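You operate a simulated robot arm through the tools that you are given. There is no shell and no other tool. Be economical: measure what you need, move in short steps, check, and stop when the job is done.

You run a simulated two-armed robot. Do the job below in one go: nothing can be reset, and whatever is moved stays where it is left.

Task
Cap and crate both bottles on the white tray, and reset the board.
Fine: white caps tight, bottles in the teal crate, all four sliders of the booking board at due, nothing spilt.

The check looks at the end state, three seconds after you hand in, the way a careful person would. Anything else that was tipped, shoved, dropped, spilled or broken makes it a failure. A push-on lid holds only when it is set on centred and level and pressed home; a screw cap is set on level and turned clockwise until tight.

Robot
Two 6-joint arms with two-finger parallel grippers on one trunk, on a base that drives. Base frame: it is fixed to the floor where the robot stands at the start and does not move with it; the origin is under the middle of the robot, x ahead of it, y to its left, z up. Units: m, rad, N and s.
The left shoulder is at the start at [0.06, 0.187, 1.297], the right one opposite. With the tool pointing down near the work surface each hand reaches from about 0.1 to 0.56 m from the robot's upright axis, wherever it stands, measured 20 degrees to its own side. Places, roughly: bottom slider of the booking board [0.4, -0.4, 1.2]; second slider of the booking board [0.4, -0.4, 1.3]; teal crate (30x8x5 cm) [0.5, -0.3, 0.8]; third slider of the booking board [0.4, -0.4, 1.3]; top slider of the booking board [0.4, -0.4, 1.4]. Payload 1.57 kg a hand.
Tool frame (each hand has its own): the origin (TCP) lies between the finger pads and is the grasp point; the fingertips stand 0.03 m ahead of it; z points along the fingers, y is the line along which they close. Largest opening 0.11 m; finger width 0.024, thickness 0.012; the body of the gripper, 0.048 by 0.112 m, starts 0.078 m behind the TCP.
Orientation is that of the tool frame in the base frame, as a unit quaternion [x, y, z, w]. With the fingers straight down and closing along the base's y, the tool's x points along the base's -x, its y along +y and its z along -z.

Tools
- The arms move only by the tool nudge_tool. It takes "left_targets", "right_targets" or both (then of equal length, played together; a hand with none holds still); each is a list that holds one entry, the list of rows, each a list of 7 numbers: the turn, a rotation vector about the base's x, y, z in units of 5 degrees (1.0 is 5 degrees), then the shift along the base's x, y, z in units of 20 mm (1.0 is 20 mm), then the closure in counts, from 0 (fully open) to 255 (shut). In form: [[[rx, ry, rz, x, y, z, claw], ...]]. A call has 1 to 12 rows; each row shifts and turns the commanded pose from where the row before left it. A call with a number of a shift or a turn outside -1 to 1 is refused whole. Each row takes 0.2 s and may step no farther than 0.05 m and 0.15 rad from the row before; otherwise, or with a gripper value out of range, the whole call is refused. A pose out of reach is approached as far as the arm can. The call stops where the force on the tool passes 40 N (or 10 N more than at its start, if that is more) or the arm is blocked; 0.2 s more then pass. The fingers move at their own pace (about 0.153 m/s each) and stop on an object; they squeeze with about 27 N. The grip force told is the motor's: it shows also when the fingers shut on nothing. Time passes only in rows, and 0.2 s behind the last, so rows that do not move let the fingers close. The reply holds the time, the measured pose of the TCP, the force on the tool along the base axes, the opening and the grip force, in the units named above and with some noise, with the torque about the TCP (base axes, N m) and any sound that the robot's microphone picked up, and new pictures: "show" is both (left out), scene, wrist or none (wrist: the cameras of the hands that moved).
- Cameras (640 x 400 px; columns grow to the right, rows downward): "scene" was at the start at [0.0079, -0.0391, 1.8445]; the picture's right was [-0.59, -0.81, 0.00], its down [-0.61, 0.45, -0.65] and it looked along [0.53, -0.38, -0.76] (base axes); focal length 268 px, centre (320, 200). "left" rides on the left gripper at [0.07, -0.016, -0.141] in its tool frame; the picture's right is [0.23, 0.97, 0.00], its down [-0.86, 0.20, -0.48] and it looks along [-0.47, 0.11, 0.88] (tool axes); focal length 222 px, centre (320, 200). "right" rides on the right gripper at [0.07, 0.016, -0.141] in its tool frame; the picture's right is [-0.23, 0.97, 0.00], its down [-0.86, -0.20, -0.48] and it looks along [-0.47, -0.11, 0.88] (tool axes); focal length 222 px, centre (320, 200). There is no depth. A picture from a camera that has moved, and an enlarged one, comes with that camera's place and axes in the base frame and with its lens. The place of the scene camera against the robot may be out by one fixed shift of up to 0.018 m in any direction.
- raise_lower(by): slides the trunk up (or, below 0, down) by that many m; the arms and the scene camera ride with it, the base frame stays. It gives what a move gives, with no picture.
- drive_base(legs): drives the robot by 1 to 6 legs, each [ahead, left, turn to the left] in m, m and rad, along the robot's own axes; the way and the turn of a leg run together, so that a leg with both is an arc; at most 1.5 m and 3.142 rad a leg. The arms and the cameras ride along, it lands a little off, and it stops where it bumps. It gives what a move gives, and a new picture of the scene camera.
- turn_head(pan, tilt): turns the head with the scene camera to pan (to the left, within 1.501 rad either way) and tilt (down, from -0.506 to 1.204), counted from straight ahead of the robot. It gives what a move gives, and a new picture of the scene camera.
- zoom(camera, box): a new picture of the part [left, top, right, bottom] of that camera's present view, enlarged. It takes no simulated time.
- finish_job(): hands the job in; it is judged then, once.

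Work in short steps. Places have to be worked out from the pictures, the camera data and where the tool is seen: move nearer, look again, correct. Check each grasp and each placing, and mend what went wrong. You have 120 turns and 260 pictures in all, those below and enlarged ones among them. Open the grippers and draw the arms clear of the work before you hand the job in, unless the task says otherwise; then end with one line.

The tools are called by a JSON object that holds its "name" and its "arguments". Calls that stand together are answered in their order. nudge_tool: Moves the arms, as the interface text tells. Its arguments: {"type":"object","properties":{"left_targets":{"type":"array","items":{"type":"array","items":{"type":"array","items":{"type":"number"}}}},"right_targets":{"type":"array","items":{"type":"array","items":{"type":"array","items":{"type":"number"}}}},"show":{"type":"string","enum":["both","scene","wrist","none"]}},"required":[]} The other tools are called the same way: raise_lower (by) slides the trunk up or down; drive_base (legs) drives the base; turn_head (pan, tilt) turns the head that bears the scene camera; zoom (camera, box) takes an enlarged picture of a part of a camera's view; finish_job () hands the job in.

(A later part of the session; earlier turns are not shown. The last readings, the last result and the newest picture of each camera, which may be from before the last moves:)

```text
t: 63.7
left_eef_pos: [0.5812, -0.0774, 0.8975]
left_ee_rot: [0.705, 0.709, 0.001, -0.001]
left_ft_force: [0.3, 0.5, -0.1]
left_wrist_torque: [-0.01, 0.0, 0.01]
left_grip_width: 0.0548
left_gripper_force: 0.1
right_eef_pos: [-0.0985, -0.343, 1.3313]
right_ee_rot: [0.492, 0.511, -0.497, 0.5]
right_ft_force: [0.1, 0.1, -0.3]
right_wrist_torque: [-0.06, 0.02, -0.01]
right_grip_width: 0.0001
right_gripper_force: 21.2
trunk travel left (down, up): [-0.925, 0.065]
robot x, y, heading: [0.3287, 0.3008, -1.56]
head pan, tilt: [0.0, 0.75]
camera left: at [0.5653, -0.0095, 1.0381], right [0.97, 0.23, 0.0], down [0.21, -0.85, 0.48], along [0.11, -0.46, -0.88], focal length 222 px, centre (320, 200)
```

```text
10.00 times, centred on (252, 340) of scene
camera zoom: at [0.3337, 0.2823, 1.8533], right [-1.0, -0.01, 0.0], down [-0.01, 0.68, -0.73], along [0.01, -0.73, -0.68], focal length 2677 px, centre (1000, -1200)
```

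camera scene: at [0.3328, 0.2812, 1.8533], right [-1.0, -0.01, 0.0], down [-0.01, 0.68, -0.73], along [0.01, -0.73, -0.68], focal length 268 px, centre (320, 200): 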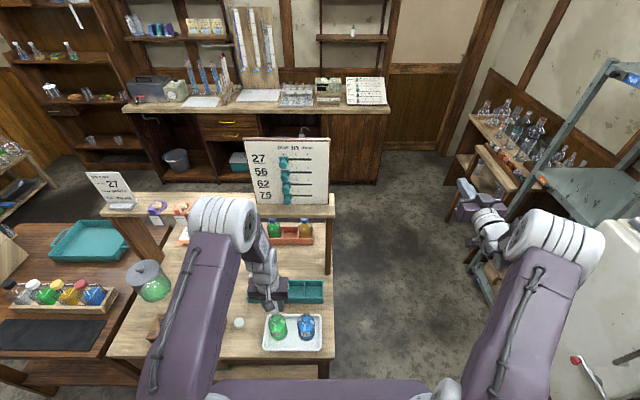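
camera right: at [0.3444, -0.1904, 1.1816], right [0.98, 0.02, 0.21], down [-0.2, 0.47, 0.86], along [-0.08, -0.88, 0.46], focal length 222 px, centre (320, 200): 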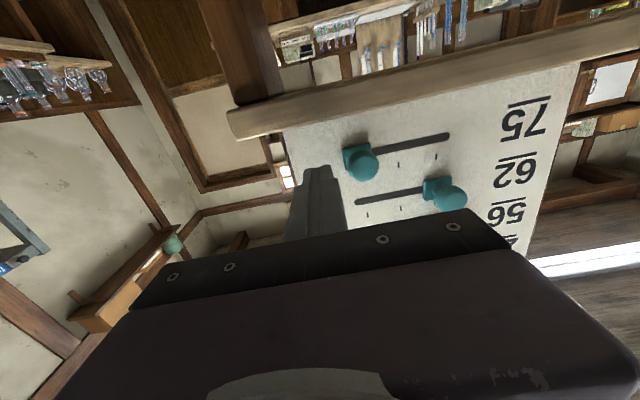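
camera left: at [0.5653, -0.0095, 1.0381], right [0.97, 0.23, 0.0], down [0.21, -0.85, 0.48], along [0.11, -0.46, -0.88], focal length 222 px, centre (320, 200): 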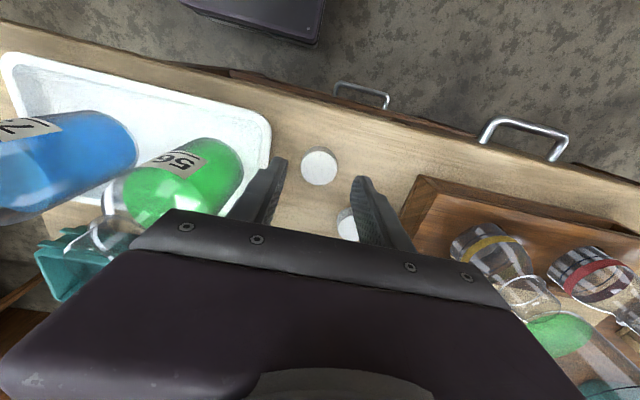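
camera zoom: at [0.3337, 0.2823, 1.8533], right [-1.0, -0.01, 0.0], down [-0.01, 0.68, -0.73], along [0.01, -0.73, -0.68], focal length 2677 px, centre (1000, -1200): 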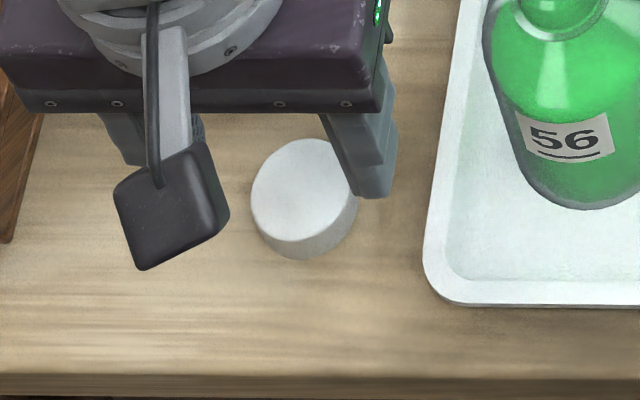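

The cap lies flat, centred under the hand. I regrip it a bit deeper (TCP 0.855) and lift.

{"name": "nudge_tool", "arguments": {"left_targets": [[[0, 0, 0, 0, 0, -0.7, 128], [0, 0, 0, 0, 0, -0.7, 128], [0, 0, 0, 0, 0, -0.7, 128], [0, 0, 0, 0, 0, 0, 128], [0, 0, 0, 0, 0, 0, 255], [0, 0, 0, 0, 0, 0, 255], [0, 0, 0, 0, 0, 1, 255], [0, 0, 0, 0, 0, 1, 255], [0, 0, 0, 0, 0, 1, 255], [0, 0, 0, 0, 0, 1, 255]]], "show": "none"}}

{"name": "zoom", "arguments": {"camera": "left", "box": [260, 110, 380, 210]}}

```text
t: 65.9
left_eef_pos: [0.5809, -0.0801, 0.9339]
left_ee_rot: [0.705, 0.709, -0.001, -0.001]
left_ft_force: [0.3, 0.2, 1.0]
left_wrist_torque: [-0.01, 0.01, -0.01]
left_grip_width: 0.0333
left_gripper_force: 27.3
right_eef_pos: [-0.0965, -0.3437, 1.3313]
right_ee_rot: [0.492, 0.51, -0.497, 0.501]
right_ft_force: [-0.6, 0.3, -0.1]
right_wrist_torque: [0.0, 0.01, 0.01]
right_grip_width: 0.0001
right_gripper_force: 21.2
trunk travel left (down, up): [-0.925, 0.065]
robot x, y, heading: [0.3274, 0.2972, -1.559]
head pan, tilt: [0.0, 0.75]
```

```text
4.00 times, centred on (320, 160) of left
camera zoom: at [0.5649, -0.0106, 1.0756], right [0.97, 0.23, 0.0], down [0.21, -0.85, 0.48], along [0.11, -0.46, -0.88], focal length 888 px, centre (320, 360)
```

zoom: 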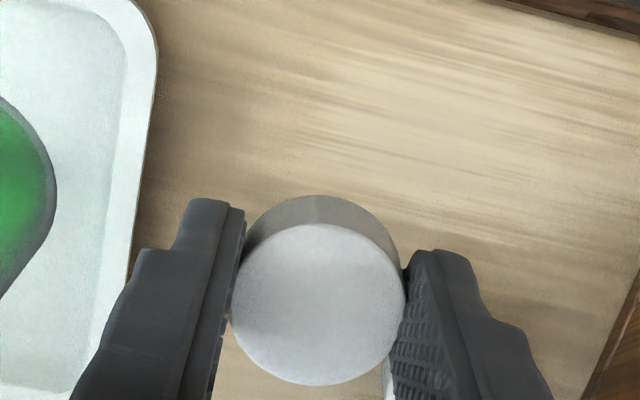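

Cap level and centred (within 0.7 mm). I return over the green mouth with the +2 mm y correction, staying above it.

{"name": "nudge_tool", "arguments": {"left_targets": [[[0, 0, 0, 0, 0, 1, 255], [0, 0, 0, 0, 0, 1, 255], [0, 0, 0, 0, 0, 1, 255], [0, 0, 0, 0, 0, 1, 255], [0, 0, 0, 0, 0, 0.8, 255], [0, 0, 0, -1, -0.28, 0, 255], [0, 0, 0, -1, -0.28, 0, 255], [0, 0, 0, -1, -0.28, 0, 255], [0, 0, 0, -1, -0.28, 0, 255], [0, 0, 0, -1, -0.28, 0, 255], [0, 0, 0, 0, 0, 0, 255]]], "show": "none"}}

{"name": "zoom", "arguments": {"camera": "left", "box": [285, 120, 355, 176]}}

```text
t: 68.3
left_eef_pos: [0.4793, -0.1063, 1.0284]
left_ee_rot: [0.703, 0.711, -0.001, -0.001]
left_ft_force: [0.0, 0.3, -0.2]
left_wrist_torque: [0.0, -0.01, -0.03]
left_grip_width: 0.0329
left_gripper_force: 27.2
right_eef_pos: [-0.0985, -0.3423, 1.331]
right_ee_rot: [0.492, 0.51, -0.497, 0.5]
right_ft_force: [0.1, 0.5, -0.2]
right_wrist_torque: [0.0, 0.02, -0.02]
right_grip_width: 0.0
right_gripper_force: 21.0
trunk travel left (down, up): [-0.925, 0.065]
robot x, y, heading: [0.3252, 0.2966, -1.563]
head pan, tilt: [0.0, 0.75]
```

```text
7.14 times, centred on (320, 148) of left
camera zoom: at [0.4643, -0.0385, 1.1716], right [0.97, 0.23, 0.0], down [0.21, -0.85, 0.48], along [0.11, -0.46, -0.88], focal length 1587 px, centre (320, 571)
```

zoom: 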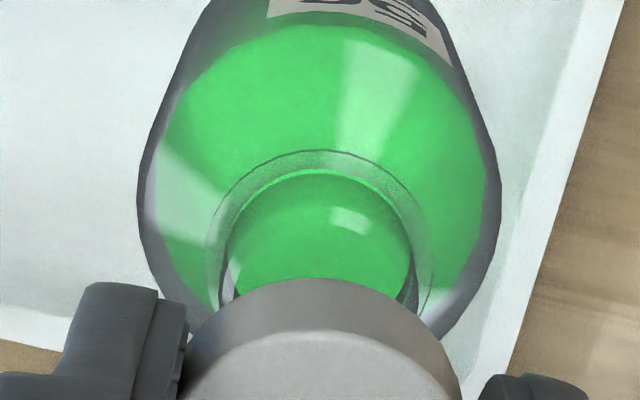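

Lined up. Lower to just at the lip, then small steps.

{"name": "nudge_tool", "arguments": {"left_targets": [[[0, 0, 0, 0, 0, -0.7, 255], [0, 0, 0, 0, 0, -0.7, 255], [0, 0, 0, 0, 0, -0.3, 255], [0, 0, 0, 0, 0, -0.1, 255]]], "show": "none"}}

```text
t: 69.3
left_eef_pos: [0.481, -0.107, 0.9941]
left_ee_rot: [0.705, 0.709, 0.001, -0.001]
left_ft_force: [0.1, 0.4, 0.5]
left_wrist_torque: [0.04, 0.03, -0.02]
left_grip_width: 0.0331
left_gripper_force: 26.9
right_eef_pos: [-0.0976, -0.3433, 1.3312]
right_ee_rot: [0.492, 0.51, -0.497, 0.5]
right_ft_force: [0.4, 1.0, -1.1]
right_wrist_torque: [0.0, 0.02, 0.01]
right_grip_width: 0.0
right_gripper_force: 21.0
trunk travel left (down, up): [-0.925, 0.065]
robot x, y, heading: [0.3306, 0.2975, -1.567]
head pan, tilt: [0.0, 0.75]
```

{"name": "nudge_tool", "arguments": {"left_targets": [[[0, 0, 0, 0, 0, -0.1, 255], [0, 0, 0, 0, 0, -0.1, 255]]], "show": "none"}}

```text
t: 69.9
left_eef_pos: [0.4805, -0.1064, 0.9899]
left_ee_rot: [0.705, 0.709, 0.0, -0.001]
left_ft_force: [-1.2, 1.4, 1.5]
left_wrist_torque: [0.01, 0.03, 0.01]
left_grip_width: 0.0335
left_gripper_force: 26.8
right_eef_pos: [-0.0975, -0.3431, 1.3305]
right_ee_rot: [0.492, 0.51, -0.497, 0.501]
right_ft_force: [-0.7, -0.1, 0.4]
right_wrist_torque: [0.02, 0.02, -0.01]
right_grip_width: 0.0
right_gripper_force: 21.5
trunk travel left (down, up): [-0.925, 0.065]
robot x, y, heading: [0.3317, 0.2985, -1.562]
head pan, tilt: [0.0, 0.75]
```

No real contact yet at 0.990; continuing down in 2 mm steps.

{"name": "nudge_tool", "arguments": {"left_targets": [[[0, 0, 0, 0, 0, -0.1, 255], [0, 0, 0, 0, 0, -0.1, 255], [0, 0, 0, 0, 0, -0.1, 255]]], "show": "none"}}

{"name": "zoom", "arguments": {"camera": "scene", "box": [260, 300, 308, 340]}}

```text
t: 70.7
left_eef_pos: [0.4798, -0.1072, 0.9846]
left_ee_rot: [0.705, 0.71, -0.001, -0.002]
left_ft_force: [0.3, 1.5, 2.3]
left_wrist_torque: [0.03, -0.02, 0.0]
left_grip_width: 0.0332
left_gripper_force: 26.6
right_eef_pos: [-0.0992, -0.3421, 1.3305]
right_ee_rot: [0.492, 0.51, -0.497, 0.501]
right_ft_force: [-1.4, 0.5, -1.0]
right_wrist_torque: [0.0, 0.01, -0.03]
right_grip_width: 0.0
right_gripper_force: 21.2
trunk travel left (down, up): [-0.925, 0.065]
robot x, y, heading: [0.3272, 0.3012, -1.559]
head pan, tilt: [0.0, 0.75]
```

```text
10.00 times, centred on (284, 320) of scene
camera zoom: at [0.3339, 0.2827, 1.8534], right [-1.0, -0.01, 0.0], down [-0.01, 0.68, -0.73], along [0.01, -0.73, -0.68], focal length 2677 px, centre (680, -1000)
```

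zoom: 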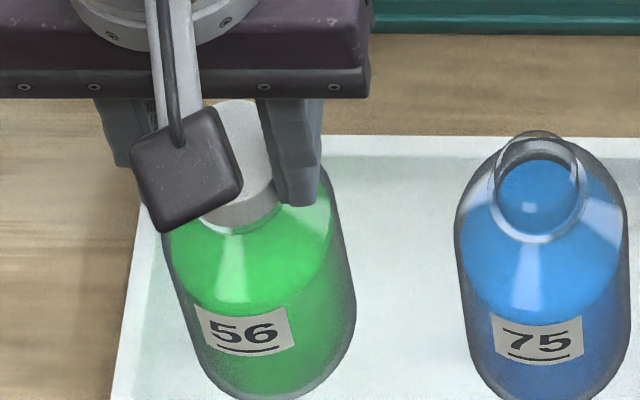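

The cap is sliding over the neck freely. Continue until it bears.

{"name": "nudge_tool", "arguments": {"left_targets": [[[0, 0, 0, 0, 0, -0.1, 255], [0, 0, 0, 0, 0, -0.1, 255], [0, 0, 0, 0, 0, -0.1, 255]]], "show": "none"}}

```text
t: 71.5
left_eef_pos: [0.4803, -0.1056, 0.9792]
left_ee_rot: [0.705, 0.709, -0.002, 0.001]
left_ft_force: [1.5, -1.5, 29.0]
left_wrist_torque: [-0.17, -0.13, 0.01]
left_grip_width: 0.0334
left_gripper_force: 26.9
right_eef_pos: [-0.0996, -0.3398, 1.3329]
right_ee_rot: [0.492, 0.51, -0.497, 0.501]
right_ft_force: [0.5, 0.0, 0.9]
right_wrist_torque: [0.01, 0.04, 0.0]
right_grip_width: 0.0003
right_gripper_force: 21.3
trunk travel left (down, up): [-0.925, 0.065]
robot x, y, heading: [0.3266, 0.3005, -1.559]
head pan, tilt: [0.0, 0.75]
```

It bears at 29 N after ~11 mm over the neck. I ease up 1 mm and start turning clockwise (seen from above, -rz), watching torque and force.

{"name": "nudge_tool", "arguments": {"left_targets": [[[0, 0, 0, 0, 0, 0.05, 255], [0, 0, -1, 0, 0, 0, 255], [0, 0, -1, 0, 0, 0, 255], [0, 0, -1, 0, 0, 0, 255], [0, 0, -1, 0, 0, 0, 255], [0, 0, -1, 0, 0, 0, 255], [0, 0, -1, 0, 0, 0, 255]]], "show": "none"}}

{"name": "zoom", "arguments": {"camera": "scene", "box": [260, 300, 308, 340]}}

```text
t: 73.1
left_eef_pos: [0.4799, -0.1062, 0.9807]
left_ee_rot: [0.864, 0.503, 0.0, 0.0]
left_ft_force: [3.1, -2.6, 22.2]
left_wrist_torque: [-0.26, -0.1, -0.02]
left_grip_width: 0.0331
left_gripper_force: 27.3
right_eef_pos: [-0.0986, -0.3421, 1.3315]
right_ee_rot: [0.492, 0.51, -0.497, 0.501]
right_ft_force: [0.3, -0.3, 0.5]
right_wrist_torque: [0.01, 0.02, 0.0]
right_grip_width: 0.0
right_gripper_force: 21.4
trunk travel left (down, up): [-0.925, 0.065]
robot x, y, heading: [0.327, 0.2998, -1.563]
head pan, tilt: [0.0, 0.75]
```

```text
10.00 times, centred on (284, 320) of scene
camera zoom: at [0.3338, 0.2844, 1.8534], right [-1.0, -0.01, 0.0], down [-0.01, 0.68, -0.73], along [0.01, -0.73, -0.68], focal length 2677 px, centre (680, -1000)
```

zoom: 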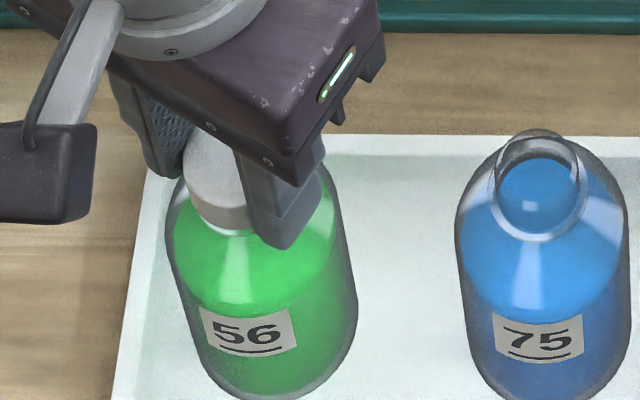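

The bottle doesn't spin with the cap. Keep turning, 60° more.

{"name": "nudge_tool", "arguments": {"left_targets": [[[0, 0, -1, 0, 0, 0, 255], [0, 0, -1, 0, 0, 0, 255], [0, 0, -1, 0, 0, 0, 255], [0, 0, -1, 0, 0, 0, 255], [0, 0, -1, 0, 0, 0, 255], [0, 0, -1, 0, 0, 0, 255], [0, 0, -1, 0, 0, 0, 255], [0, 0, -1, 0, 0, 0, 255], [0, 0, -1, 0, 0, 0, 255], [0, 0, -1, 0, 0, 0, 255], [0, 0, -1, 0, 0, 0, 255], [0, 0, -1, 0, 0, 0, 255]]], "show": "none"}}

{"name": "zoom", "arguments": {"camera": "scene", "box": [260, 300, 308, 340]}}

```text
t: 75.7
left_eef_pos: [0.4807, -0.1069, 0.9798]
left_ee_rot: [1.0, 0.003, 0.0, -0.001]
left_ft_force: [2.1, -2.9, 10.5]
left_wrist_torque: [-0.14, -0.09, -0.01]
left_grip_width: 0.0331
left_gripper_force: 26.8
right_eef_pos: [-0.0981, -0.343, 1.3307]
right_ee_rot: [0.492, 0.51, -0.498, 0.5]
right_ft_force: [0.2, 0.0, 0.5]
right_wrist_torque: [0.02, 0.0, -0.01]
right_grip_width: 0.0
right_gripper_force: 21.6
trunk travel left (down, up): [-0.925, 0.065]
robot x, y, heading: [0.3318, 0.2949, -1.566]
head pan, tilt: [0.0, 0.75]
```

```text
10.00 times, centred on (284, 320) of scene
camera zoom: at [0.3339, 0.2825, 1.8534], right [-1.0, -0.01, 0.0], down [-0.01, 0.68, -0.73], along [0.01, -0.73, -0.68], focal length 2677 px, centre (680, -1000)
```

zoom: 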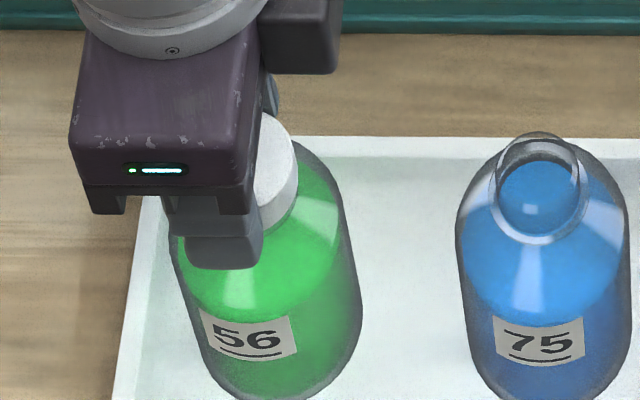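

Threads are engaging: the force drops as the cap draws down, and the bottle stays still. I keep turning, following down ~1.2 mm per 60°.

{"name": "nudge_tool", "arguments": {"left_targets": [[[0, 0, -1, 0, 0, -0.005, 255], [0, 0, -1, 0, 0, -0.005, 255], [0, 0, -1, 0, 0, -0.005, 255], [0, 0, -1, 0, 0, -0.005, 255], [0, 0, -1, 0, 0, -0.005, 255], [0, 0, -1, 0, 0, -0.005, 255], [0, 0, -1, 0, 0, -0.005, 255], [0, 0, -1, 0, 0, -0.005, 255], [0, 0, -1, 0, 0, -0.005, 255], [0, 0, -1, 0, 0, -0.005, 255], [0, 0, -1, 0, 0, -0.005, 255], [0, 0, -1, 0, 0, -0.005, 255]]], "show": "none"}}

```text
t: 78.3
left_eef_pos: [0.4796, -0.107, 0.977]
left_ee_rot: [0.867, -0.498, 0.001, 0.0]
left_ft_force: [-1.9, -5.6, 18.3]
left_wrist_torque: [-0.34, 0.16, 0.03]
left_grip_width: 0.0332
left_gripper_force: 26.8
right_eef_pos: [-0.0993, -0.3427, 1.3317]
right_ee_rot: [0.492, 0.51, -0.497, 0.5]
right_ft_force: [0.4, 0.9, 0.5]
right_wrist_torque: [-0.02, 0.04, 0.0]
right_grip_width: 0.0
right_gripper_force: 21.3
trunk travel left (down, up): [-0.925, 0.065]
robot x, y, heading: [0.3318, 0.2998, -1.562]
head pan, tilt: [0.0, 0.75]
```

Still little turning torque; another 60° without extra descent.

{"name": "nudge_tool", "arguments": {"left_targets": [[[0, 0, -1, 0, 0, 0, 255], [0, 0, -1, 0, 0, 0, 255], [0, 0, -1, 0, 0, 0, 255], [0, 0, -1, 0, 0, 0, 255], [0, 0, -1, 0, 0, 0, 255], [0, 0, -1, 0, 0, 0, 255], [0, 0, -1, 0, 0, 0, 255], [0, 0, -1, 0, 0, 0, 255], [0, 0, -1, 0, 0, 0, 255], [0, 0, -1, 0, 0, 0, 255], [0, 0, -1, 0, 0, 0, 255], [0, 0, -1, 0, 0, 0, 255]]], "show": "none"}}

{"name": "zoom", "arguments": {"camera": "scene", "box": [255, 300, 319, 345]}}

```text
t: 80.9
left_eef_pos: [0.4773, -0.0773, 0.9713]
left_ee_rot: [-0.503, 0.864, -0.007, 0.001]
left_ft_force: [1.8, -3.9, 25.8]
left_wrist_torque: [-0.4, -0.22, 0.05]
left_grip_width: 0.0332
left_gripper_force: 27.6
left hand out of reach, approached as far as the arm can: row 8, 9, 10, 11
right_eef_pos: [-0.0995, -0.3412, 1.3304]
right_ee_rot: [0.492, 0.51, -0.498, 0.5]
right_ft_force: [0.0, -0.8, 0.4]
right_wrist_torque: [-0.02, 0.02, 0.01]
right_grip_width: 0.0
right_gripper_force: 21.2
trunk travel left (down, up): [-0.925, 0.065]
robot x, y, heading: [0.33, 0.2995, -1.559]
head pan, tilt: [0.0, 0.75]
```

```text
8.89 times, centred on (287, 322) of scene
camera zoom: at [0.3329, 0.2841, 1.8535], right [-1.0, -0.01, 0.0], down [-0.01, 0.68, -0.73], along [0.01, -0.73, -0.68], focal length 2379 px, centre (613, -889)
```

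zoom: 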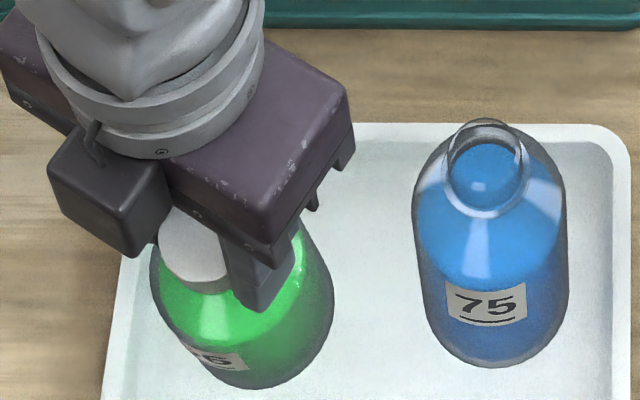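

The wrist hit a joint limit and dragged the bottle a little in +y. I look carefully at its state before moving on.

{"name": "zoom", "arguments": {"camera": "left", "box": [160, 50, 480, 250]}}

{"name": "zoom", "arguments": {"camera": "scene", "box": [265, 315, 305, 350]}}

```text
2.00 times, centred on (320, 150) of left
camera zoom: at [0.457, -0.1455, 1.1136], right [-0.96, 0.28, -0.01], down [0.25, 0.85, 0.47], along [0.14, 0.45, -0.88], focal length 444 px, centre (320, 300)
```

zoom: 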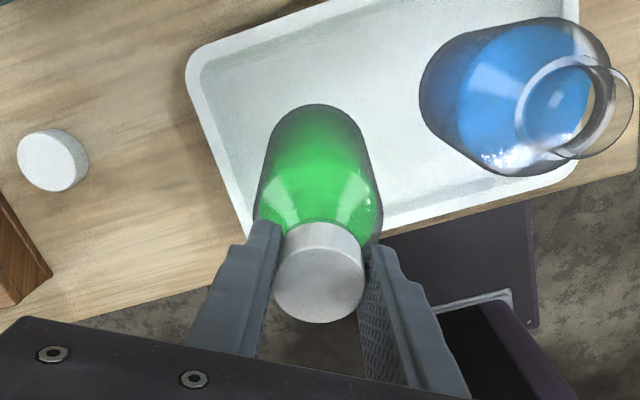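

```text
11.43 times, centred on (285, 332) of scene
camera zoom: at [0.3329, 0.2841, 1.8535], right [-1.0, -0.01, 0.0], down [-0.01, 0.68, -0.73], along [0.01, -0.73, -0.68], focal length 3059 px, centre (720, -1314)
```

zoom: 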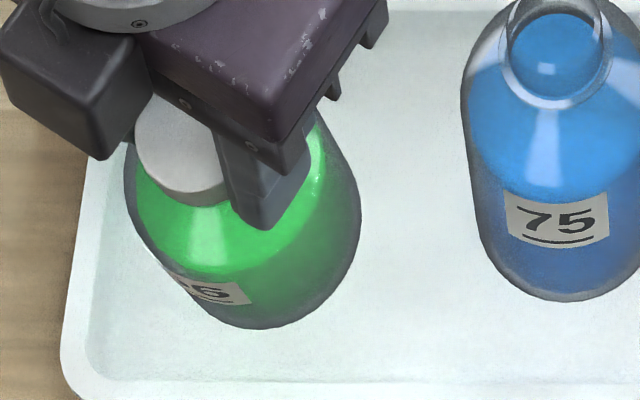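

The bottle is being held tilted toward +y (~8°), base shifted a little. I ease the top back -y in small steps until the side torque vanishes.

{"name": "nudge_tool", "arguments": {"left_targets": [[[0, 0, 0, 0, -0.2, 0.05, 255], [0, 0, 0, 0, -0.2, 0.05, 255], [0, 0, 0, 0, -0.2, 0.05, 255]]], "show": "none"}}

{"name": "zoom", "arguments": {"camera": "scene", "box": [265, 305, 313, 350]}}

```text
t: 81.7
left_eef_pos: [0.4784, -0.0775, 0.9724]
left_ee_rot: [-0.504, 0.864, -0.006, 0.001]
left_ft_force: [1.0, -1.8, 21.5]
left_wrist_torque: [0.02, -0.32, 0.02]
left_grip_width: 0.0331
left_gripper_force: 27.3
left hand out of reach, approached as far as the arm can: row 1, 3
right_eef_pos: [-0.0995, -0.3414, 1.3313]
right_ee_rot: [0.492, 0.51, -0.498, 0.5]
right_ft_force: [0.1, -0.2, 0.1]
right_wrist_torque: [0.01, -0.01, 0.02]
right_grip_width: 0.0002
right_gripper_force: 21.7
trunk travel left (down, up): [-0.925, 0.065]
robot x, y, heading: [0.3303, 0.296, -1.563]
head pan, tilt: [0.0, 0.75]
```

```text
8.89 times, centred on (289, 328) of scene
camera zoom: at [0.3335, 0.284, 1.8534], right [-1.0, -0.01, 0.0], down [-0.01, 0.68, -0.73], along [0.01, -0.73, -0.68], focal length 2379 px, centre (596, -933)
```

zoom: 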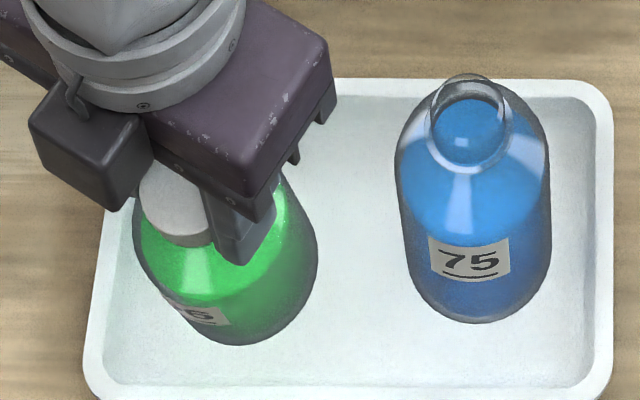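

At this wrist angle the arm cannot move further -y, so I creep the base forward 15 mm to bring the bottle upright.

{"name": "drive_base", "arguments": {"legs": [[0.014, 0, 0]]}}

{"name": "zoom", "arguments": {"camera": "scene", "box": [265, 305, 313, 350]}}

```text
t: 82.5
left_eef_pos: [0.4781, -0.0901, 0.9718]
left_ee_rot: [-0.502, 0.865, -0.007, -0.001]
left_ft_force: [-0.4, -0.5, -0.6]
left_wrist_torque: [-0.11, 0.05, 0.0]
left_grip_width: 0.0333
left_gripper_force: 27.4
right_eef_pos: [-0.0975, -0.355, 1.3323]
right_ee_rot: [0.492, 0.509, -0.499, 0.499]
right_ft_force: [-0.6, 1.1, 0.5]
right_wrist_torque: [0.02, 0.0, -0.01]
right_grip_width: 0.0
right_gripper_force: 21.3
trunk travel left (down, up): [-0.925, 0.065]
robot x, y, heading: [0.3335, 0.2872, -1.568]
head pan, tilt: [0.0, 0.75]
camera scene: at [0.3344, 0.2723, 1.8531], right [-1.0, -0.01, 0.0], down [-0.01, 0.68, -0.73], along [0.01, -0.73, -0.68], focal length 268 px, centre (320, 200)
```

scene: 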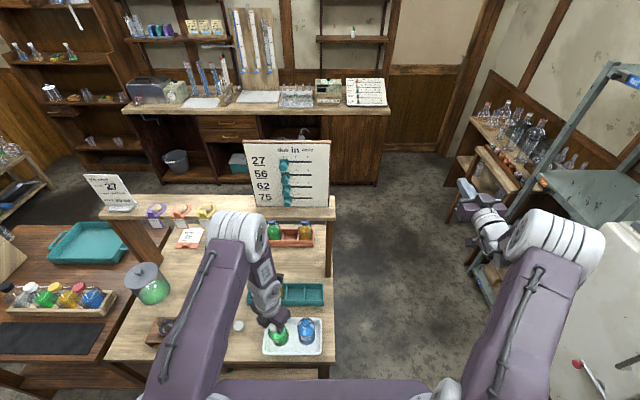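

```text
8.89 times, centred on (289, 328) of scene
camera zoom: at [0.3344, 0.2723, 1.8531], right [-1.0, -0.01, 0.0], down [-0.01, 0.68, -0.73], along [0.01, -0.73, -0.68], focal length 2379 px, centre (596, -933)
```

zoom: 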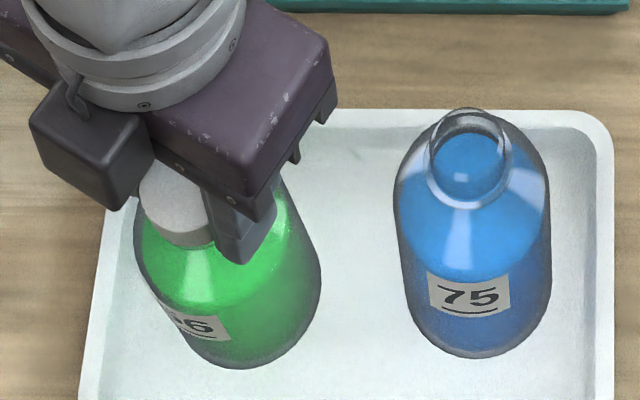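

Forces are near zero now; the bottle stands almost upright. I release and look.

{"name": "nudge_tool", "arguments": {"left_targets": [[[0, 0, 0, 0, 0, 0, 150], [0, 0, 0, 0, 0, 0, 128], [0, 0, 0, 0, 0, 1, 128], [0, 0, 0, 0, 0, 1, 128], [0, 0, 0, 0, 0, 1, 128], [0, 0, 0, 0, 0, 1, 128]]], "show": "wrist"}}

{"name": "zoom", "arguments": {"camera": "scene", "box": [259, 300, 323, 355]}}

```text
t: 83.9
left_eef_pos: [0.4791, -0.0731, 1.042]
left_ee_rot: [-0.503, 0.864, -0.011, 0.0]
left_ft_force: [0.2, 0.4, 0.1]
left_wrist_torque: [-0.05, -0.02, -0.01]
left_grip_width: 0.0546
left_gripper_force: 0.1
left hand out of reach, approached as far as the arm can: row 4, 5, 6
right_eef_pos: [-0.0979, -0.3571, 1.3309]
right_ee_rot: [0.492, 0.51, -0.498, 0.5]
right_ft_force: [0.5, 0.6, -0.7]
right_wrist_torque: [0.01, 0.04, -0.02]
right_grip_width: 0.0
right_gripper_force: 21.2
trunk travel left (down, up): [-0.925, 0.065]
robot x, y, heading: [0.3281, 0.2846, -1.562]
head pan, tilt: [0.0, 0.75]
camera left: at [0.4582, -0.1393, 1.1841], right [-0.96, 0.28, -0.02], down [0.24, 0.85, 0.47], along [0.15, 0.44, -0.88], focal length 222 px, centre (320, 200)
```

left: 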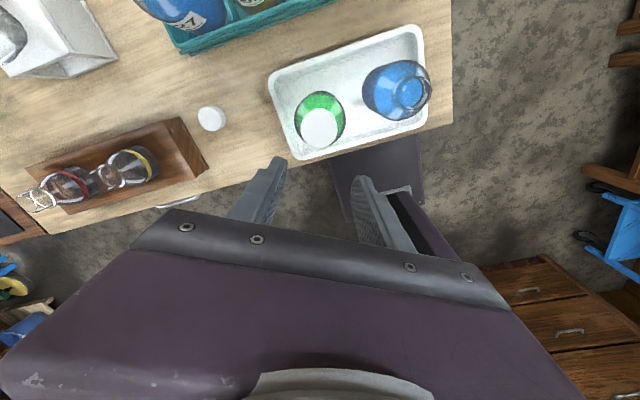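

```text
7.27 times, centred on (291, 328) of scene
camera zoom: at [0.3342, 0.2688, 1.8533], right [-1.0, -0.01, 0.0], down [-0.01, 0.68, -0.73], along [0.01, -0.73, -0.68], focal length 1947 px, centre (531, -727)
```

zoom: 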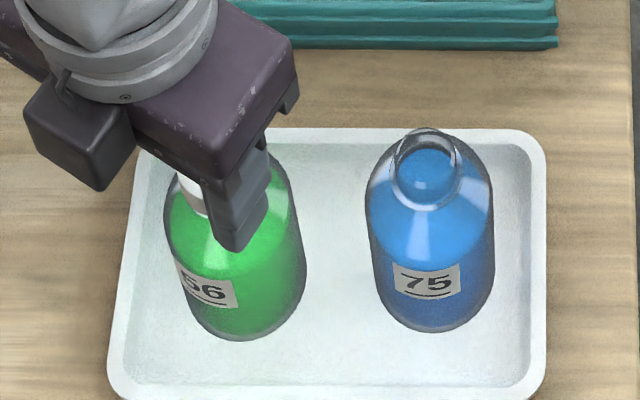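

The bottle stands upright, cap on. I wind the wrist back counter-clockwise in the air above it.

{"name": "nudge_tool", "arguments": {"left_targets": [[[0, 0, 1, 0, 0, 0.3, 128], [0, 0, 1, 0, 0, 0.3, 128], [0, 0, 1, 0, 0, 0.3, 128], [0, 0, 1, 0, 0, 0, 128], [0, 0, 1, 0, 0, 0, 128], [0, 0, 1, 0, 0, 0, 128], [0, 0, 1, 0, 0, 0, 128], [0, 0, 1, 0, 0, 0, 128], [0, 0, 1, 0, 0, 0, 128], [0, 0, 1, 0, 0, 0, 128], [0, 0, 1, 0, 0, 0, 128], [0, 0, 1, 0, 0, 0, 128]]], "show": "none"}}

{"name": "nudge_tool", "arguments": {"left_targets": [[[0, 0, 1, 0, 0, 0, 128], [0, 0, 1, 0, 0, 0, 128], [0, 0, 1, 0, 0, 0, 128], [0, 0, 1, 0, 0, 0, 128], [0, 0, 1, 0, 0, 0, 128], [0, 0, 1, 0, 0, 0, 128], [0, 0, 1, 0, 0, 0, 128], [0, 0, 1, 0, 0, 0, 128], [0, 0, 1, 0, 0, 0, 128], [0, 0, 1, 0, 0, 0, 128], [0, 0, 1, 0, 0, 0, 128], [0, 0, 1, 0, 0, 0, 128]]], "show": "none"}}

{"name": "nudge_tool", "arguments": {"left_targets": [[[0, 0, 1, 0, 0, 0, 128], [0, 0, 1, 0, 0, 0, 128], [0, 0, 1, 0, 0, 0, 128], [0, 0, 1, 0, 0, 0, 128], [0, 0, 1, 0, 0, 0, 128], [0, 0, 1, 0, 0, 0, 128], [0, 0, 1, 0, 0, 0, 128], [0, 0, 1, 0, 0, 0, 128], [0, 0, 1, 0, 0, 0, 128], [0, 0, 1, 0, 0, 0, 128], [0, 0, 1, 0, 0, 0, 128], [0, 0, 1, 0, 0, 0, 128]]], "show": "wrist"}}

```text
t: 86.5
left_eef_pos: [0.4791, -0.0737, 1.0592]
left_ee_rot: [0.868, -0.496, 0.006, -0.003]
left_ft_force: [-1.2, -0.9, -0.1]
left_wrist_torque: [0.01, -0.02, -0.03]
left_grip_width: 0.0549
left_gripper_force: 0.0
right_eef_pos: [-0.0987, -0.3569, 1.3309]
right_ee_rot: [0.493, 0.509, -0.497, 0.5]
right_ft_force: [-0.6, 0.3, -0.1]
right_wrist_torque: [0.0, 0.01, 0.01]
right_grip_width: 0.0
right_gripper_force: 21.1
trunk travel left (down, up): [-0.925, 0.065]
robot x, y, heading: [0.3254, 0.2807, -1.564]
head pan, tilt: [0.0, 0.75]
```

```text
t: 89.1
left_eef_pos: [0.4793, -0.0732, 1.0594]
left_ee_rot: [1.0, 0.004, 0.003, -0.005]
left_ft_force: [-0.2, -0.6, 0.5]
left_wrist_torque: [0.01, 0.0, -0.03]
left_grip_width: 0.0548
left_gripper_force: 0.1
right_eef_pos: [-0.098, -0.3582, 1.3311]
right_ee_rot: [0.492, 0.511, -0.497, 0.501]
right_ft_force: [-0.1, 0.7, 0.0]
right_wrist_torque: [0.03, 0.02, 0.03]
right_grip_width: 0.0
right_gripper_force: 21.4
trunk travel left (down, up): [-0.925, 0.065]
robot x, y, heading: [0.3285, 0.2866, -1.563]
head pan, tilt: [0.0, 0.75]
```

```text
t: 91.7
left_eef_pos: [0.4799, -0.073, 1.0582]
left_ee_rot: [0.864, 0.504, 0.0, -0.006]
left_ft_force: [0.1, 0.3, -0.5]
left_wrist_torque: [0.01, -0.01, -0.03]
left_grip_width: 0.0548
left_gripper_force: 0.0
right_eef_pos: [-0.0978, -0.3577, 1.3313]
right_ee_rot: [0.493, 0.51, -0.497, 0.5]
right_ft_force: [-0.3, -0.4, -0.1]
right_wrist_torque: [-0.02, 0.01, 0.01]
right_grip_width: 0.0
right_gripper_force: 21.6
trunk travel left (down, up): [-0.925, 0.065]
robot x, y, heading: [0.3281, 0.284, -1.564]
head pan, tilt: [0.0, 0.75]
camera left: at [0.5012, -0.007, 1.2008], right [0.96, -0.28, -0.01], down [-0.24, -0.85, 0.47], along [-0.14, -0.45, -0.88], focal length 222 px, centre (320, 200)
```

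left: 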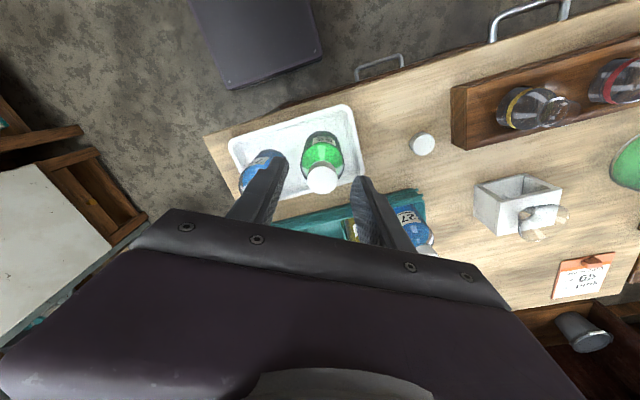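

Cap top is at about (0.4725,-0.105). Enlarge to check it is level and how far it is down.

{"name": "zoom", "arguments": {"camera": "left", "box": [280, 115, 380, 205]}}

{"name": "zoom", "arguments": {"camera": "scene", "box": [259, 300, 323, 355]}}

```text
4.44 times, centred on (330, 160) of left
camera zoom: at [0.5012, -0.007, 1.2008], right [0.96, -0.28, -0.01], down [-0.24, -0.85, 0.47], along [-0.14, -0.45, -0.88], focal length 987 px, centre (276, 378)
```

zoom: 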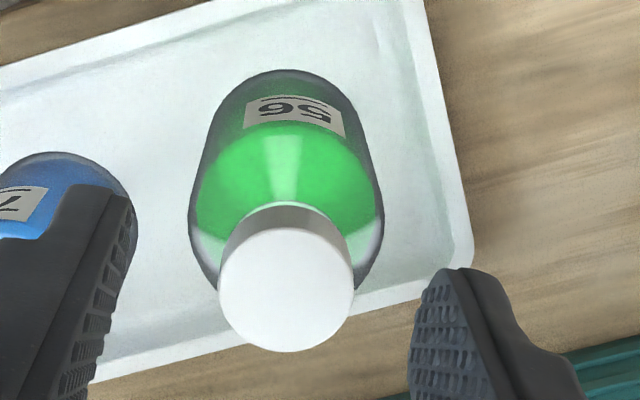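

```text
7.27 times, centred on (291, 328) of scene
camera zoom: at [0.3342, 0.2677, 1.8533], right [-1.0, -0.01, 0.0], down [-0.01, 0.68, -0.73], along [0.01, -0.73, -0.68], focal length 1947 px, centre (531, -727)
```

zoom: 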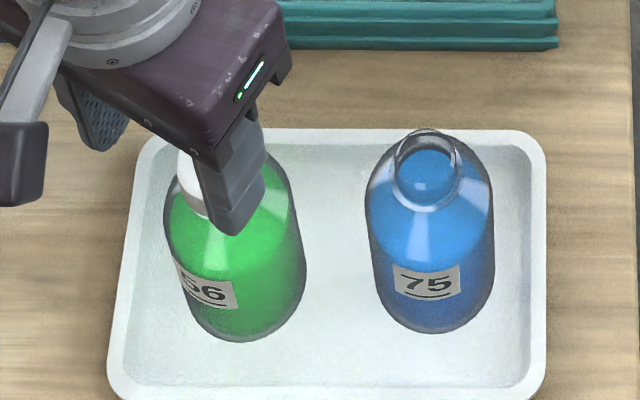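

Cap is level. I move over it (−6, −30 mm) while winding a further 40° counter-clockwise to have a longer stroke.

{"name": "nudge_tool", "arguments": {"left_targets": [[[0, 0, 1, -0.1, -0.5, 0, 128], [0, 0, 1, -0.2, -1, 0, 128], [0, 0, 1, 0, 0, 0, 128], [0, 0, 1, 0, 0, 0, 128], [0, 0, 1, 0, 0, 0, 128], [0, 0, 1, 0, 0, 0, 128], [0, 0, 1, 0, 0, 0, 128], [0, 0, 1, 0, 0, 0, 128], [0, 0, 1, 0, 0, 0, 128], [0, 0, 1, 0, 0, 0, 128]]], "show": "none"}}

{"name": "zoom", "arguments": {"camera": "left", "box": [240, 90, 400, 220]}}

```text
t: 93.9
left_eef_pos: [0.4739, -0.1027, 1.0591]
left_ee_rot: [0.57, 0.822, -0.003, -0.005]
left_ft_force: [0.8, 0.5, -0.3]
left_wrist_torque: [-0.03, -0.04, -0.05]
left_grip_width: 0.0546
left_gripper_force: 0.1
right_eef_pos: [-0.0981, -0.3573, 1.3321]
right_ee_rot: [0.493, 0.51, -0.498, 0.499]
right_ft_force: [0.3, 0.0, -0.1]
right_wrist_torque: [-0.02, -0.01, 0.02]
right_grip_width: 0.0
right_gripper_force: 21.1
trunk travel left (down, up): [-0.925, 0.065]
robot x, y, heading: [0.3295, 0.2847, -1.563]
head pan, tilt: [0.0, 0.75]
```

```text
3.08 times, centred on (320, 155) of left
camera zoom: at [0.4362, -0.0446, 1.201], right [0.83, 0.55, -0.01], down [0.49, -0.73, 0.47], along [0.25, -0.4, -0.88], focal length 684 px, centre (320, 338)
```

zoom: 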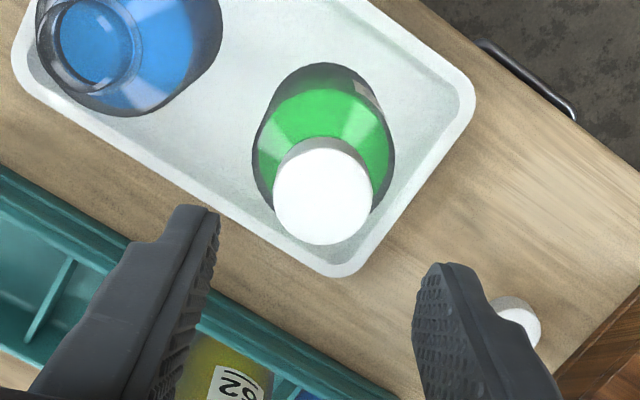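

Centred within ~1.5 mm; I apply the small correction, lower over the cap, close and turn 60° clockwise.

{"name": "nudge_tool", "arguments": {"left_targets": [[[0, 0, 0, 0.045, 0.08, -0.85, 128], [0, 0, 0, 0, 0, -1, 128], [0, 0, 0, 0, 0, -1, 128], [0, 0, 0, 0, 0, -1, 128], [0, 0, 0, 0, 0, -0.5, 128], [0, 0, 0, 0, 0, 0, 255], [0, 0, 0, 0, 0, 0, 255]]], "show": "none"}}

{"name": "nudge_tool", "arguments": {"left_targets": [[[0, 0, -1, 0, 0, 0, 255], [0, 0, -1, 0, 0, 0, 255], [0, 0, -1, 0, 0, 0, 255], [0, 0, -1, 0, 0, 0, 255], [0, 0, -1, 0, 0, 0, 255], [0, 0, -1, 0, 0, 0, 255], [0, 0, -1, 0, 0, 0, 255], [0, 0, -1, 0, 0, 0, 255], [0, 0, -1, 0, 0, 0, 255], [0, 0, -1, 0, 0, 0, 255], [0, 0, -1, 0, 0, 0, 255], [0, 0, -1, 0, 0, 0, 255]]], "show": "none"}}

{"name": "zoom", "arguments": {"camera": "scene", "box": [259, 300, 323, 355]}}

```text
t: 95.5
left_eef_pos: [0.4746, -0.1002, 0.971]
left_ee_rot: [0.571, 0.821, -0.002, -0.005]
left_ft_force: [-0.4, -0.9, 1.0]
left_wrist_torque: [-0.02, -0.03, 0.01]
left_grip_width: 0.0332
left_gripper_force: 27.1
right_eef_pos: [-0.0974, -0.3576, 1.3303]
right_ee_rot: [0.493, 0.51, -0.497, 0.5]
right_ft_force: [0.7, 0.2, 0.1]
right_wrist_torque: [0.01, -0.02, -0.03]
right_grip_width: 0.0
right_gripper_force: 21.5
trunk travel left (down, up): [-0.925, 0.065]
robot x, y, heading: [0.3292, 0.2821, -1.562]
head pan, tilt: [0.0, 0.75]
```

```text
t: 98.1
left_eef_pos: [0.4744, -0.1014, 0.9718]
left_ee_rot: [0.905, 0.425, 0.0, -0.006]
left_ft_force: [0.4, 1.1, -0.3]
left_wrist_torque: [-0.01, -0.07, 0.0]
left_grip_width: 0.0332
left_gripper_force: 26.5
right_eef_pos: [-0.0974, -0.3575, 1.3297]
right_ee_rot: [0.492, 0.51, -0.497, 0.5]
right_ft_force: [-0.4, -0.1, 1.3]
right_wrist_torque: [-0.04, 0.03, -0.02]
right_grip_width: 0.0001
right_gripper_force: 21.7
trunk travel left (down, up): [-0.925, 0.065]
robot x, y, heading: [0.3255, 0.2886, -1.559]
head pan, tilt: [0.0, 0.75]
```

```text
7.27 times, centred on (291, 328) of scene
camera zoom: at [0.3344, 0.2676, 1.8533], right [-1.0, -0.01, 0.0], down [-0.01, 0.68, -0.73], along [0.01, -0.73, -0.68], focal length 1947 px, centre (531, -727)
```

zoom: 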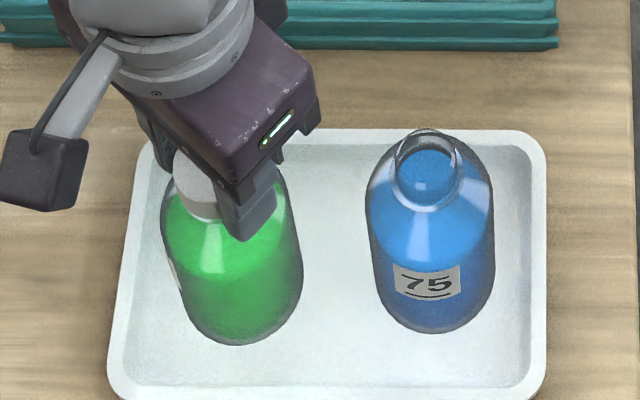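

The bottle now turns along with the cap, so the thread already resists. I press down to ~25 N for more grip on the tray and turn on, to see whether the cap still advances.

{"name": "nudge_tool", "arguments": {"left_targets": [[[0, 0, 0, 0, 0, -0.1, 255], [0, 0, 0, 0, 0, -0.06, 255]]], "show": "none"}}

{"name": "nudge_tool", "arguments": {"left_targets": [[[0, 0, -1, 0, 0, 0, 255], [0, 0, -1, 0, 0, 0, 255], [0, 0, -1, 0, 0, 0, 255], [0, 0, -1, 0, 0, 0, 255], [0, 0, -1, 0, 0, 0, 255], [0, 0, -1, 0, 0, 0, 255]]], "show": "none"}}

{"name": "zoom", "arguments": {"camera": "scene", "box": [259, 300, 323, 355]}}

```text
t: 98.7
left_eef_pos: [0.4743, -0.1003, 0.9695]
left_ee_rot: [0.905, 0.425, 0.001, -0.005]
left_ft_force: [2.7, 0.6, 19.4]
left_wrist_torque: [0.03, -0.17, -0.02]
left_grip_width: 0.0337
left_gripper_force: 27.0
right_eef_pos: [-0.0973, -0.3543, 1.3323]
right_ee_rot: [0.492, 0.509, -0.497, 0.501]
right_ft_force: [-0.3, 0.4, 0.5]
right_wrist_torque: [0.01, 0.0, 0.03]
right_grip_width: 0.0001
right_gripper_force: 21.2
trunk travel left (down, up): [-0.925, 0.065]
robot x, y, heading: [0.3318, 0.2832, -1.563]
head pan, tilt: [0.0, 0.75]
```

```text
t: 100.1
left_eef_pos: [0.4743, -0.0988, 0.9697]
left_ee_rot: [0.984, 0.176, 0.002, -0.005]
left_ft_force: [2.6, -1.3, 21.9]
left_wrist_torque: [-0.13, -0.04, -0.02]
left_grip_width: 0.0334
left_gripper_force: 26.8
right_eef_pos: [-0.0983, -0.3561, 1.3323]
right_ee_rot: [0.492, 0.51, -0.498, 0.5]
right_ft_force: [-0.5, -0.3, -0.2]
right_wrist_torque: [-0.02, -0.03, -0.04]
right_grip_width: 0.0001
right_gripper_force: 21.4
trunk travel left (down, up): [-0.925, 0.065]
robot x, y, heading: [0.3274, 0.2872, -1.564]
head pan, tilt: [0.0, 0.75]
```

```text
7.27 times, centred on (291, 328) of scene
camera zoom: at [0.3335, 0.2704, 1.8534], right [-1.0, -0.01, 0.0], down [-0.01, 0.68, -0.73], along [0.01, -0.73, -0.68], focal length 1947 px, centre (531, -727)
```

zoom: 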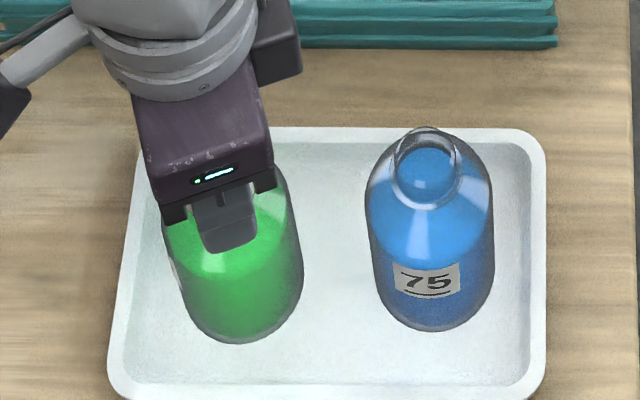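

Under pressure the bottle stays put and the cap turns relative to it with hardly any torque, so it isn't tight yet. Continue 60° under pressure.

{"name": "nudge_tool", "arguments": {"left_targets": [[[0, 0, -1, 0, 0, 0, 255], [0, 0, -1, 0, 0, 0, 255], [0, 0, -1, 0, 0, 0, 255], [0, 0, -1, 0, 0, 0, 255], [0, 0, -1, 0, 0, 0, 255], [0, 0, -1, 0, 0, 0, 255], [0, 0, -1, 0, 0, 0, 255], [0, 0, -1, 0, 0, 0, 255], [0, 0, -1, 0, 0, 0, 255], [0, 0, -1, 0, 0, 0, 255]]], "show": "none"}}

{"name": "zoom", "arguments": {"camera": "scene", "box": [259, 300, 323, 355]}}

{"name": "zoom", "arguments": {"camera": "left", "box": [240, 60, 400, 210]}}

```text
t: 102.3
left_eef_pos: [0.4728, -0.1001, 0.9688]
left_ee_rot: [0.967, -0.256, 0.004, -0.005]
left_ft_force: [-1.0, 0.1, 14.4]
left_wrist_torque: [-0.01, 0.08, 0.11]
left_grip_width: 0.0334
left_gripper_force: 26.5
right_eef_pos: [-0.0979, -0.3562, 1.3315]
right_ee_rot: [0.492, 0.51, -0.497, 0.501]
right_ft_force: [-0.1, 0.8, 0.5]
right_wrist_torque: [0.0, -0.01, -0.01]
right_grip_width: 0.0001
right_gripper_force: 20.9
trunk travel left (down, up): [-0.925, 0.065]
robot x, y, heading: [0.328, 0.285, -1.558]
head pan, tilt: [0.0, 0.75]
```

```text
7.27 times, centred on (291, 328) of scene
camera zoom: at [0.3334, 0.2696, 1.8534], right [-1.0, -0.01, 0.0], down [-0.01, 0.68, -0.73], along [0.01, -0.73, -0.68], focal length 1947 px, centre (531, -727)
```

zoom: 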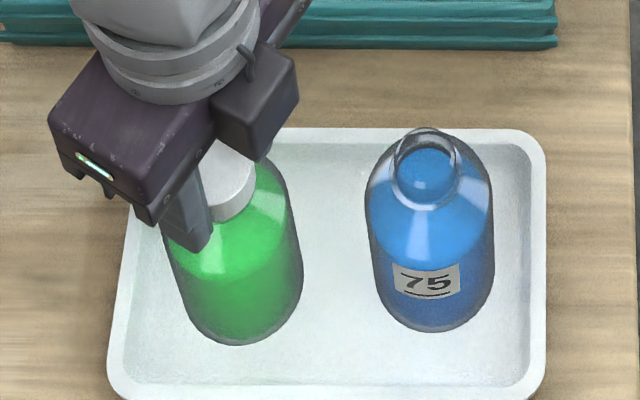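

```text
2.67 times, centred on (320, 135) of left
camera zoom: at [0.5417, -0.1225, 1.1111], right [-0.29, -0.96, -0.01], down [-0.85, 0.25, 0.47], along [-0.45, 0.14, -0.88], focal length 592 px, centre (320, 373)
```

zoom: 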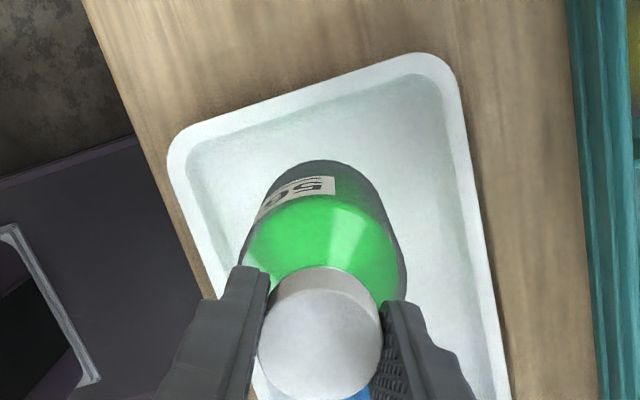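

Torque is rising (0.11 N m): it is getting tight. A bit more press and 30° more.

{"name": "nudge_tool", "arguments": {"left_targets": [[[0, 0, 0, 0, 0, -0.06, 255], [0, 0, -1, 0, 0, 0, 255], [0, 0, -1, 0, 0, 0, 255], [0, 0, -1, 0, 0, 0, 255], [0, 0, -1, 0, 0, 0, 255], [0, 0, -1, 0, 0, 0, 255], [0, 0, -1, 0, 0, 0, 255]]], "show": "none"}}

{"name": "zoom", "arguments": {"camera": "left", "box": [240, 60, 400, 210]}}

```text
t: 103.9
left_eef_pos: [0.4743, -0.0982, 0.9676]
left_ee_rot: [0.867, -0.498, 0.006, -0.003]
left_ft_force: [0.9, -0.7, 23.2]
left_wrist_torque: [-0.09, 0.04, 0.16]
left_grip_width: 0.0331
left_gripper_force: 27.0
right_eef_pos: [-0.0996, -0.3544, 1.3328]
right_ee_rot: [0.492, 0.51, -0.497, 0.5]
right_ft_force: [-0.3, -0.6, -0.1]
right_wrist_torque: [0.0, 0.0, -0.01]
right_grip_width: 0.0002
right_gripper_force: 21.2
trunk travel left (down, up): [-0.925, 0.065]
robot x, y, heading: [0.3264, 0.2839, -1.56]
head pan, tilt: [0.0, 0.75]
```

```text
2.67 times, centred on (320, 135) of left
camera zoom: at [0.5218, -0.1525, 1.1101], right [-0.73, -0.69, -0.01], down [-0.61, 0.64, 0.47], along [-0.32, 0.35, -0.88], focal length 592 px, centre (320, 373)
```

zoom: 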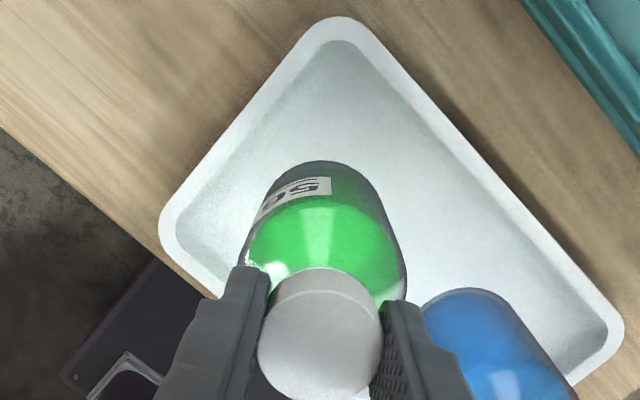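

Now the bottle turns with the cap at 0.16 N m, i.e. the thread has come up against its seat. One more twist under higher pressure to be sure.

{"name": "nudge_tool", "arguments": {"left_targets": [[[0, 0, 0, 0, 0, -0.07, 255], [0, 0, -1, 0, 0, 0, 255], [0, 0, -1, 0, 0, 0, 255], [0, 0, -1, 0, 0, 0, 255], [0, 0, -1, 0, 0, 0, 255]]], "show": "none"}}

{"name": "zoom", "arguments": {"camera": "left", "box": [240, 60, 400, 210]}}

```text
t: 105.1
left_eef_pos: [0.4741, -0.1009, 0.9664]
left_ee_rot: [0.768, -0.64, 0.005, -0.002]
left_ft_force: [-1.0, -1.0, 18.3]
left_wrist_torque: [-0.19, 0.07, 0.21]
left_grip_width: 0.0332
left_gripper_force: 26.7
right_eef_pos: [-0.099, -0.3561, 1.3308]
right_ee_rot: [0.491, 0.511, -0.497, 0.5]
right_ft_force: [-0.6, 0.5, -0.4]
right_wrist_torque: [-0.01, -0.04, 0.01]
right_grip_width: 0.0001
right_gripper_force: 21.4
trunk travel left (down, up): [-0.925, 0.065]
robot x, y, heading: [0.3285, 0.2812, -1.559]
head pan, tilt: [0.0, 0.75]
```

```text
2.67 times, centred on (320, 135) of left
camera zoom: at [0.5015, -0.166, 1.1087], right [-0.92, -0.4, -0.01], down [-0.36, 0.81, 0.47], along [-0.18, 0.43, -0.88], focal length 592 px, centre (320, 373)
```

zoom: 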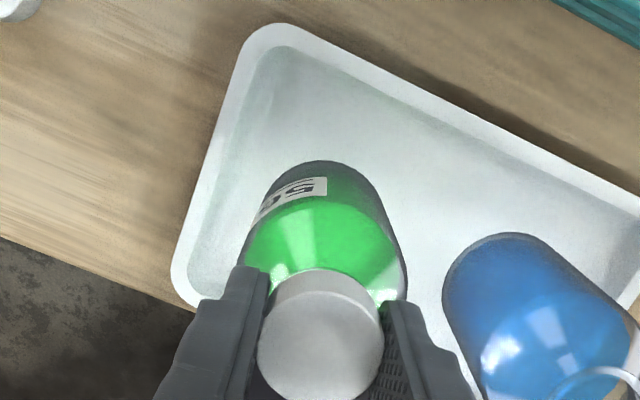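

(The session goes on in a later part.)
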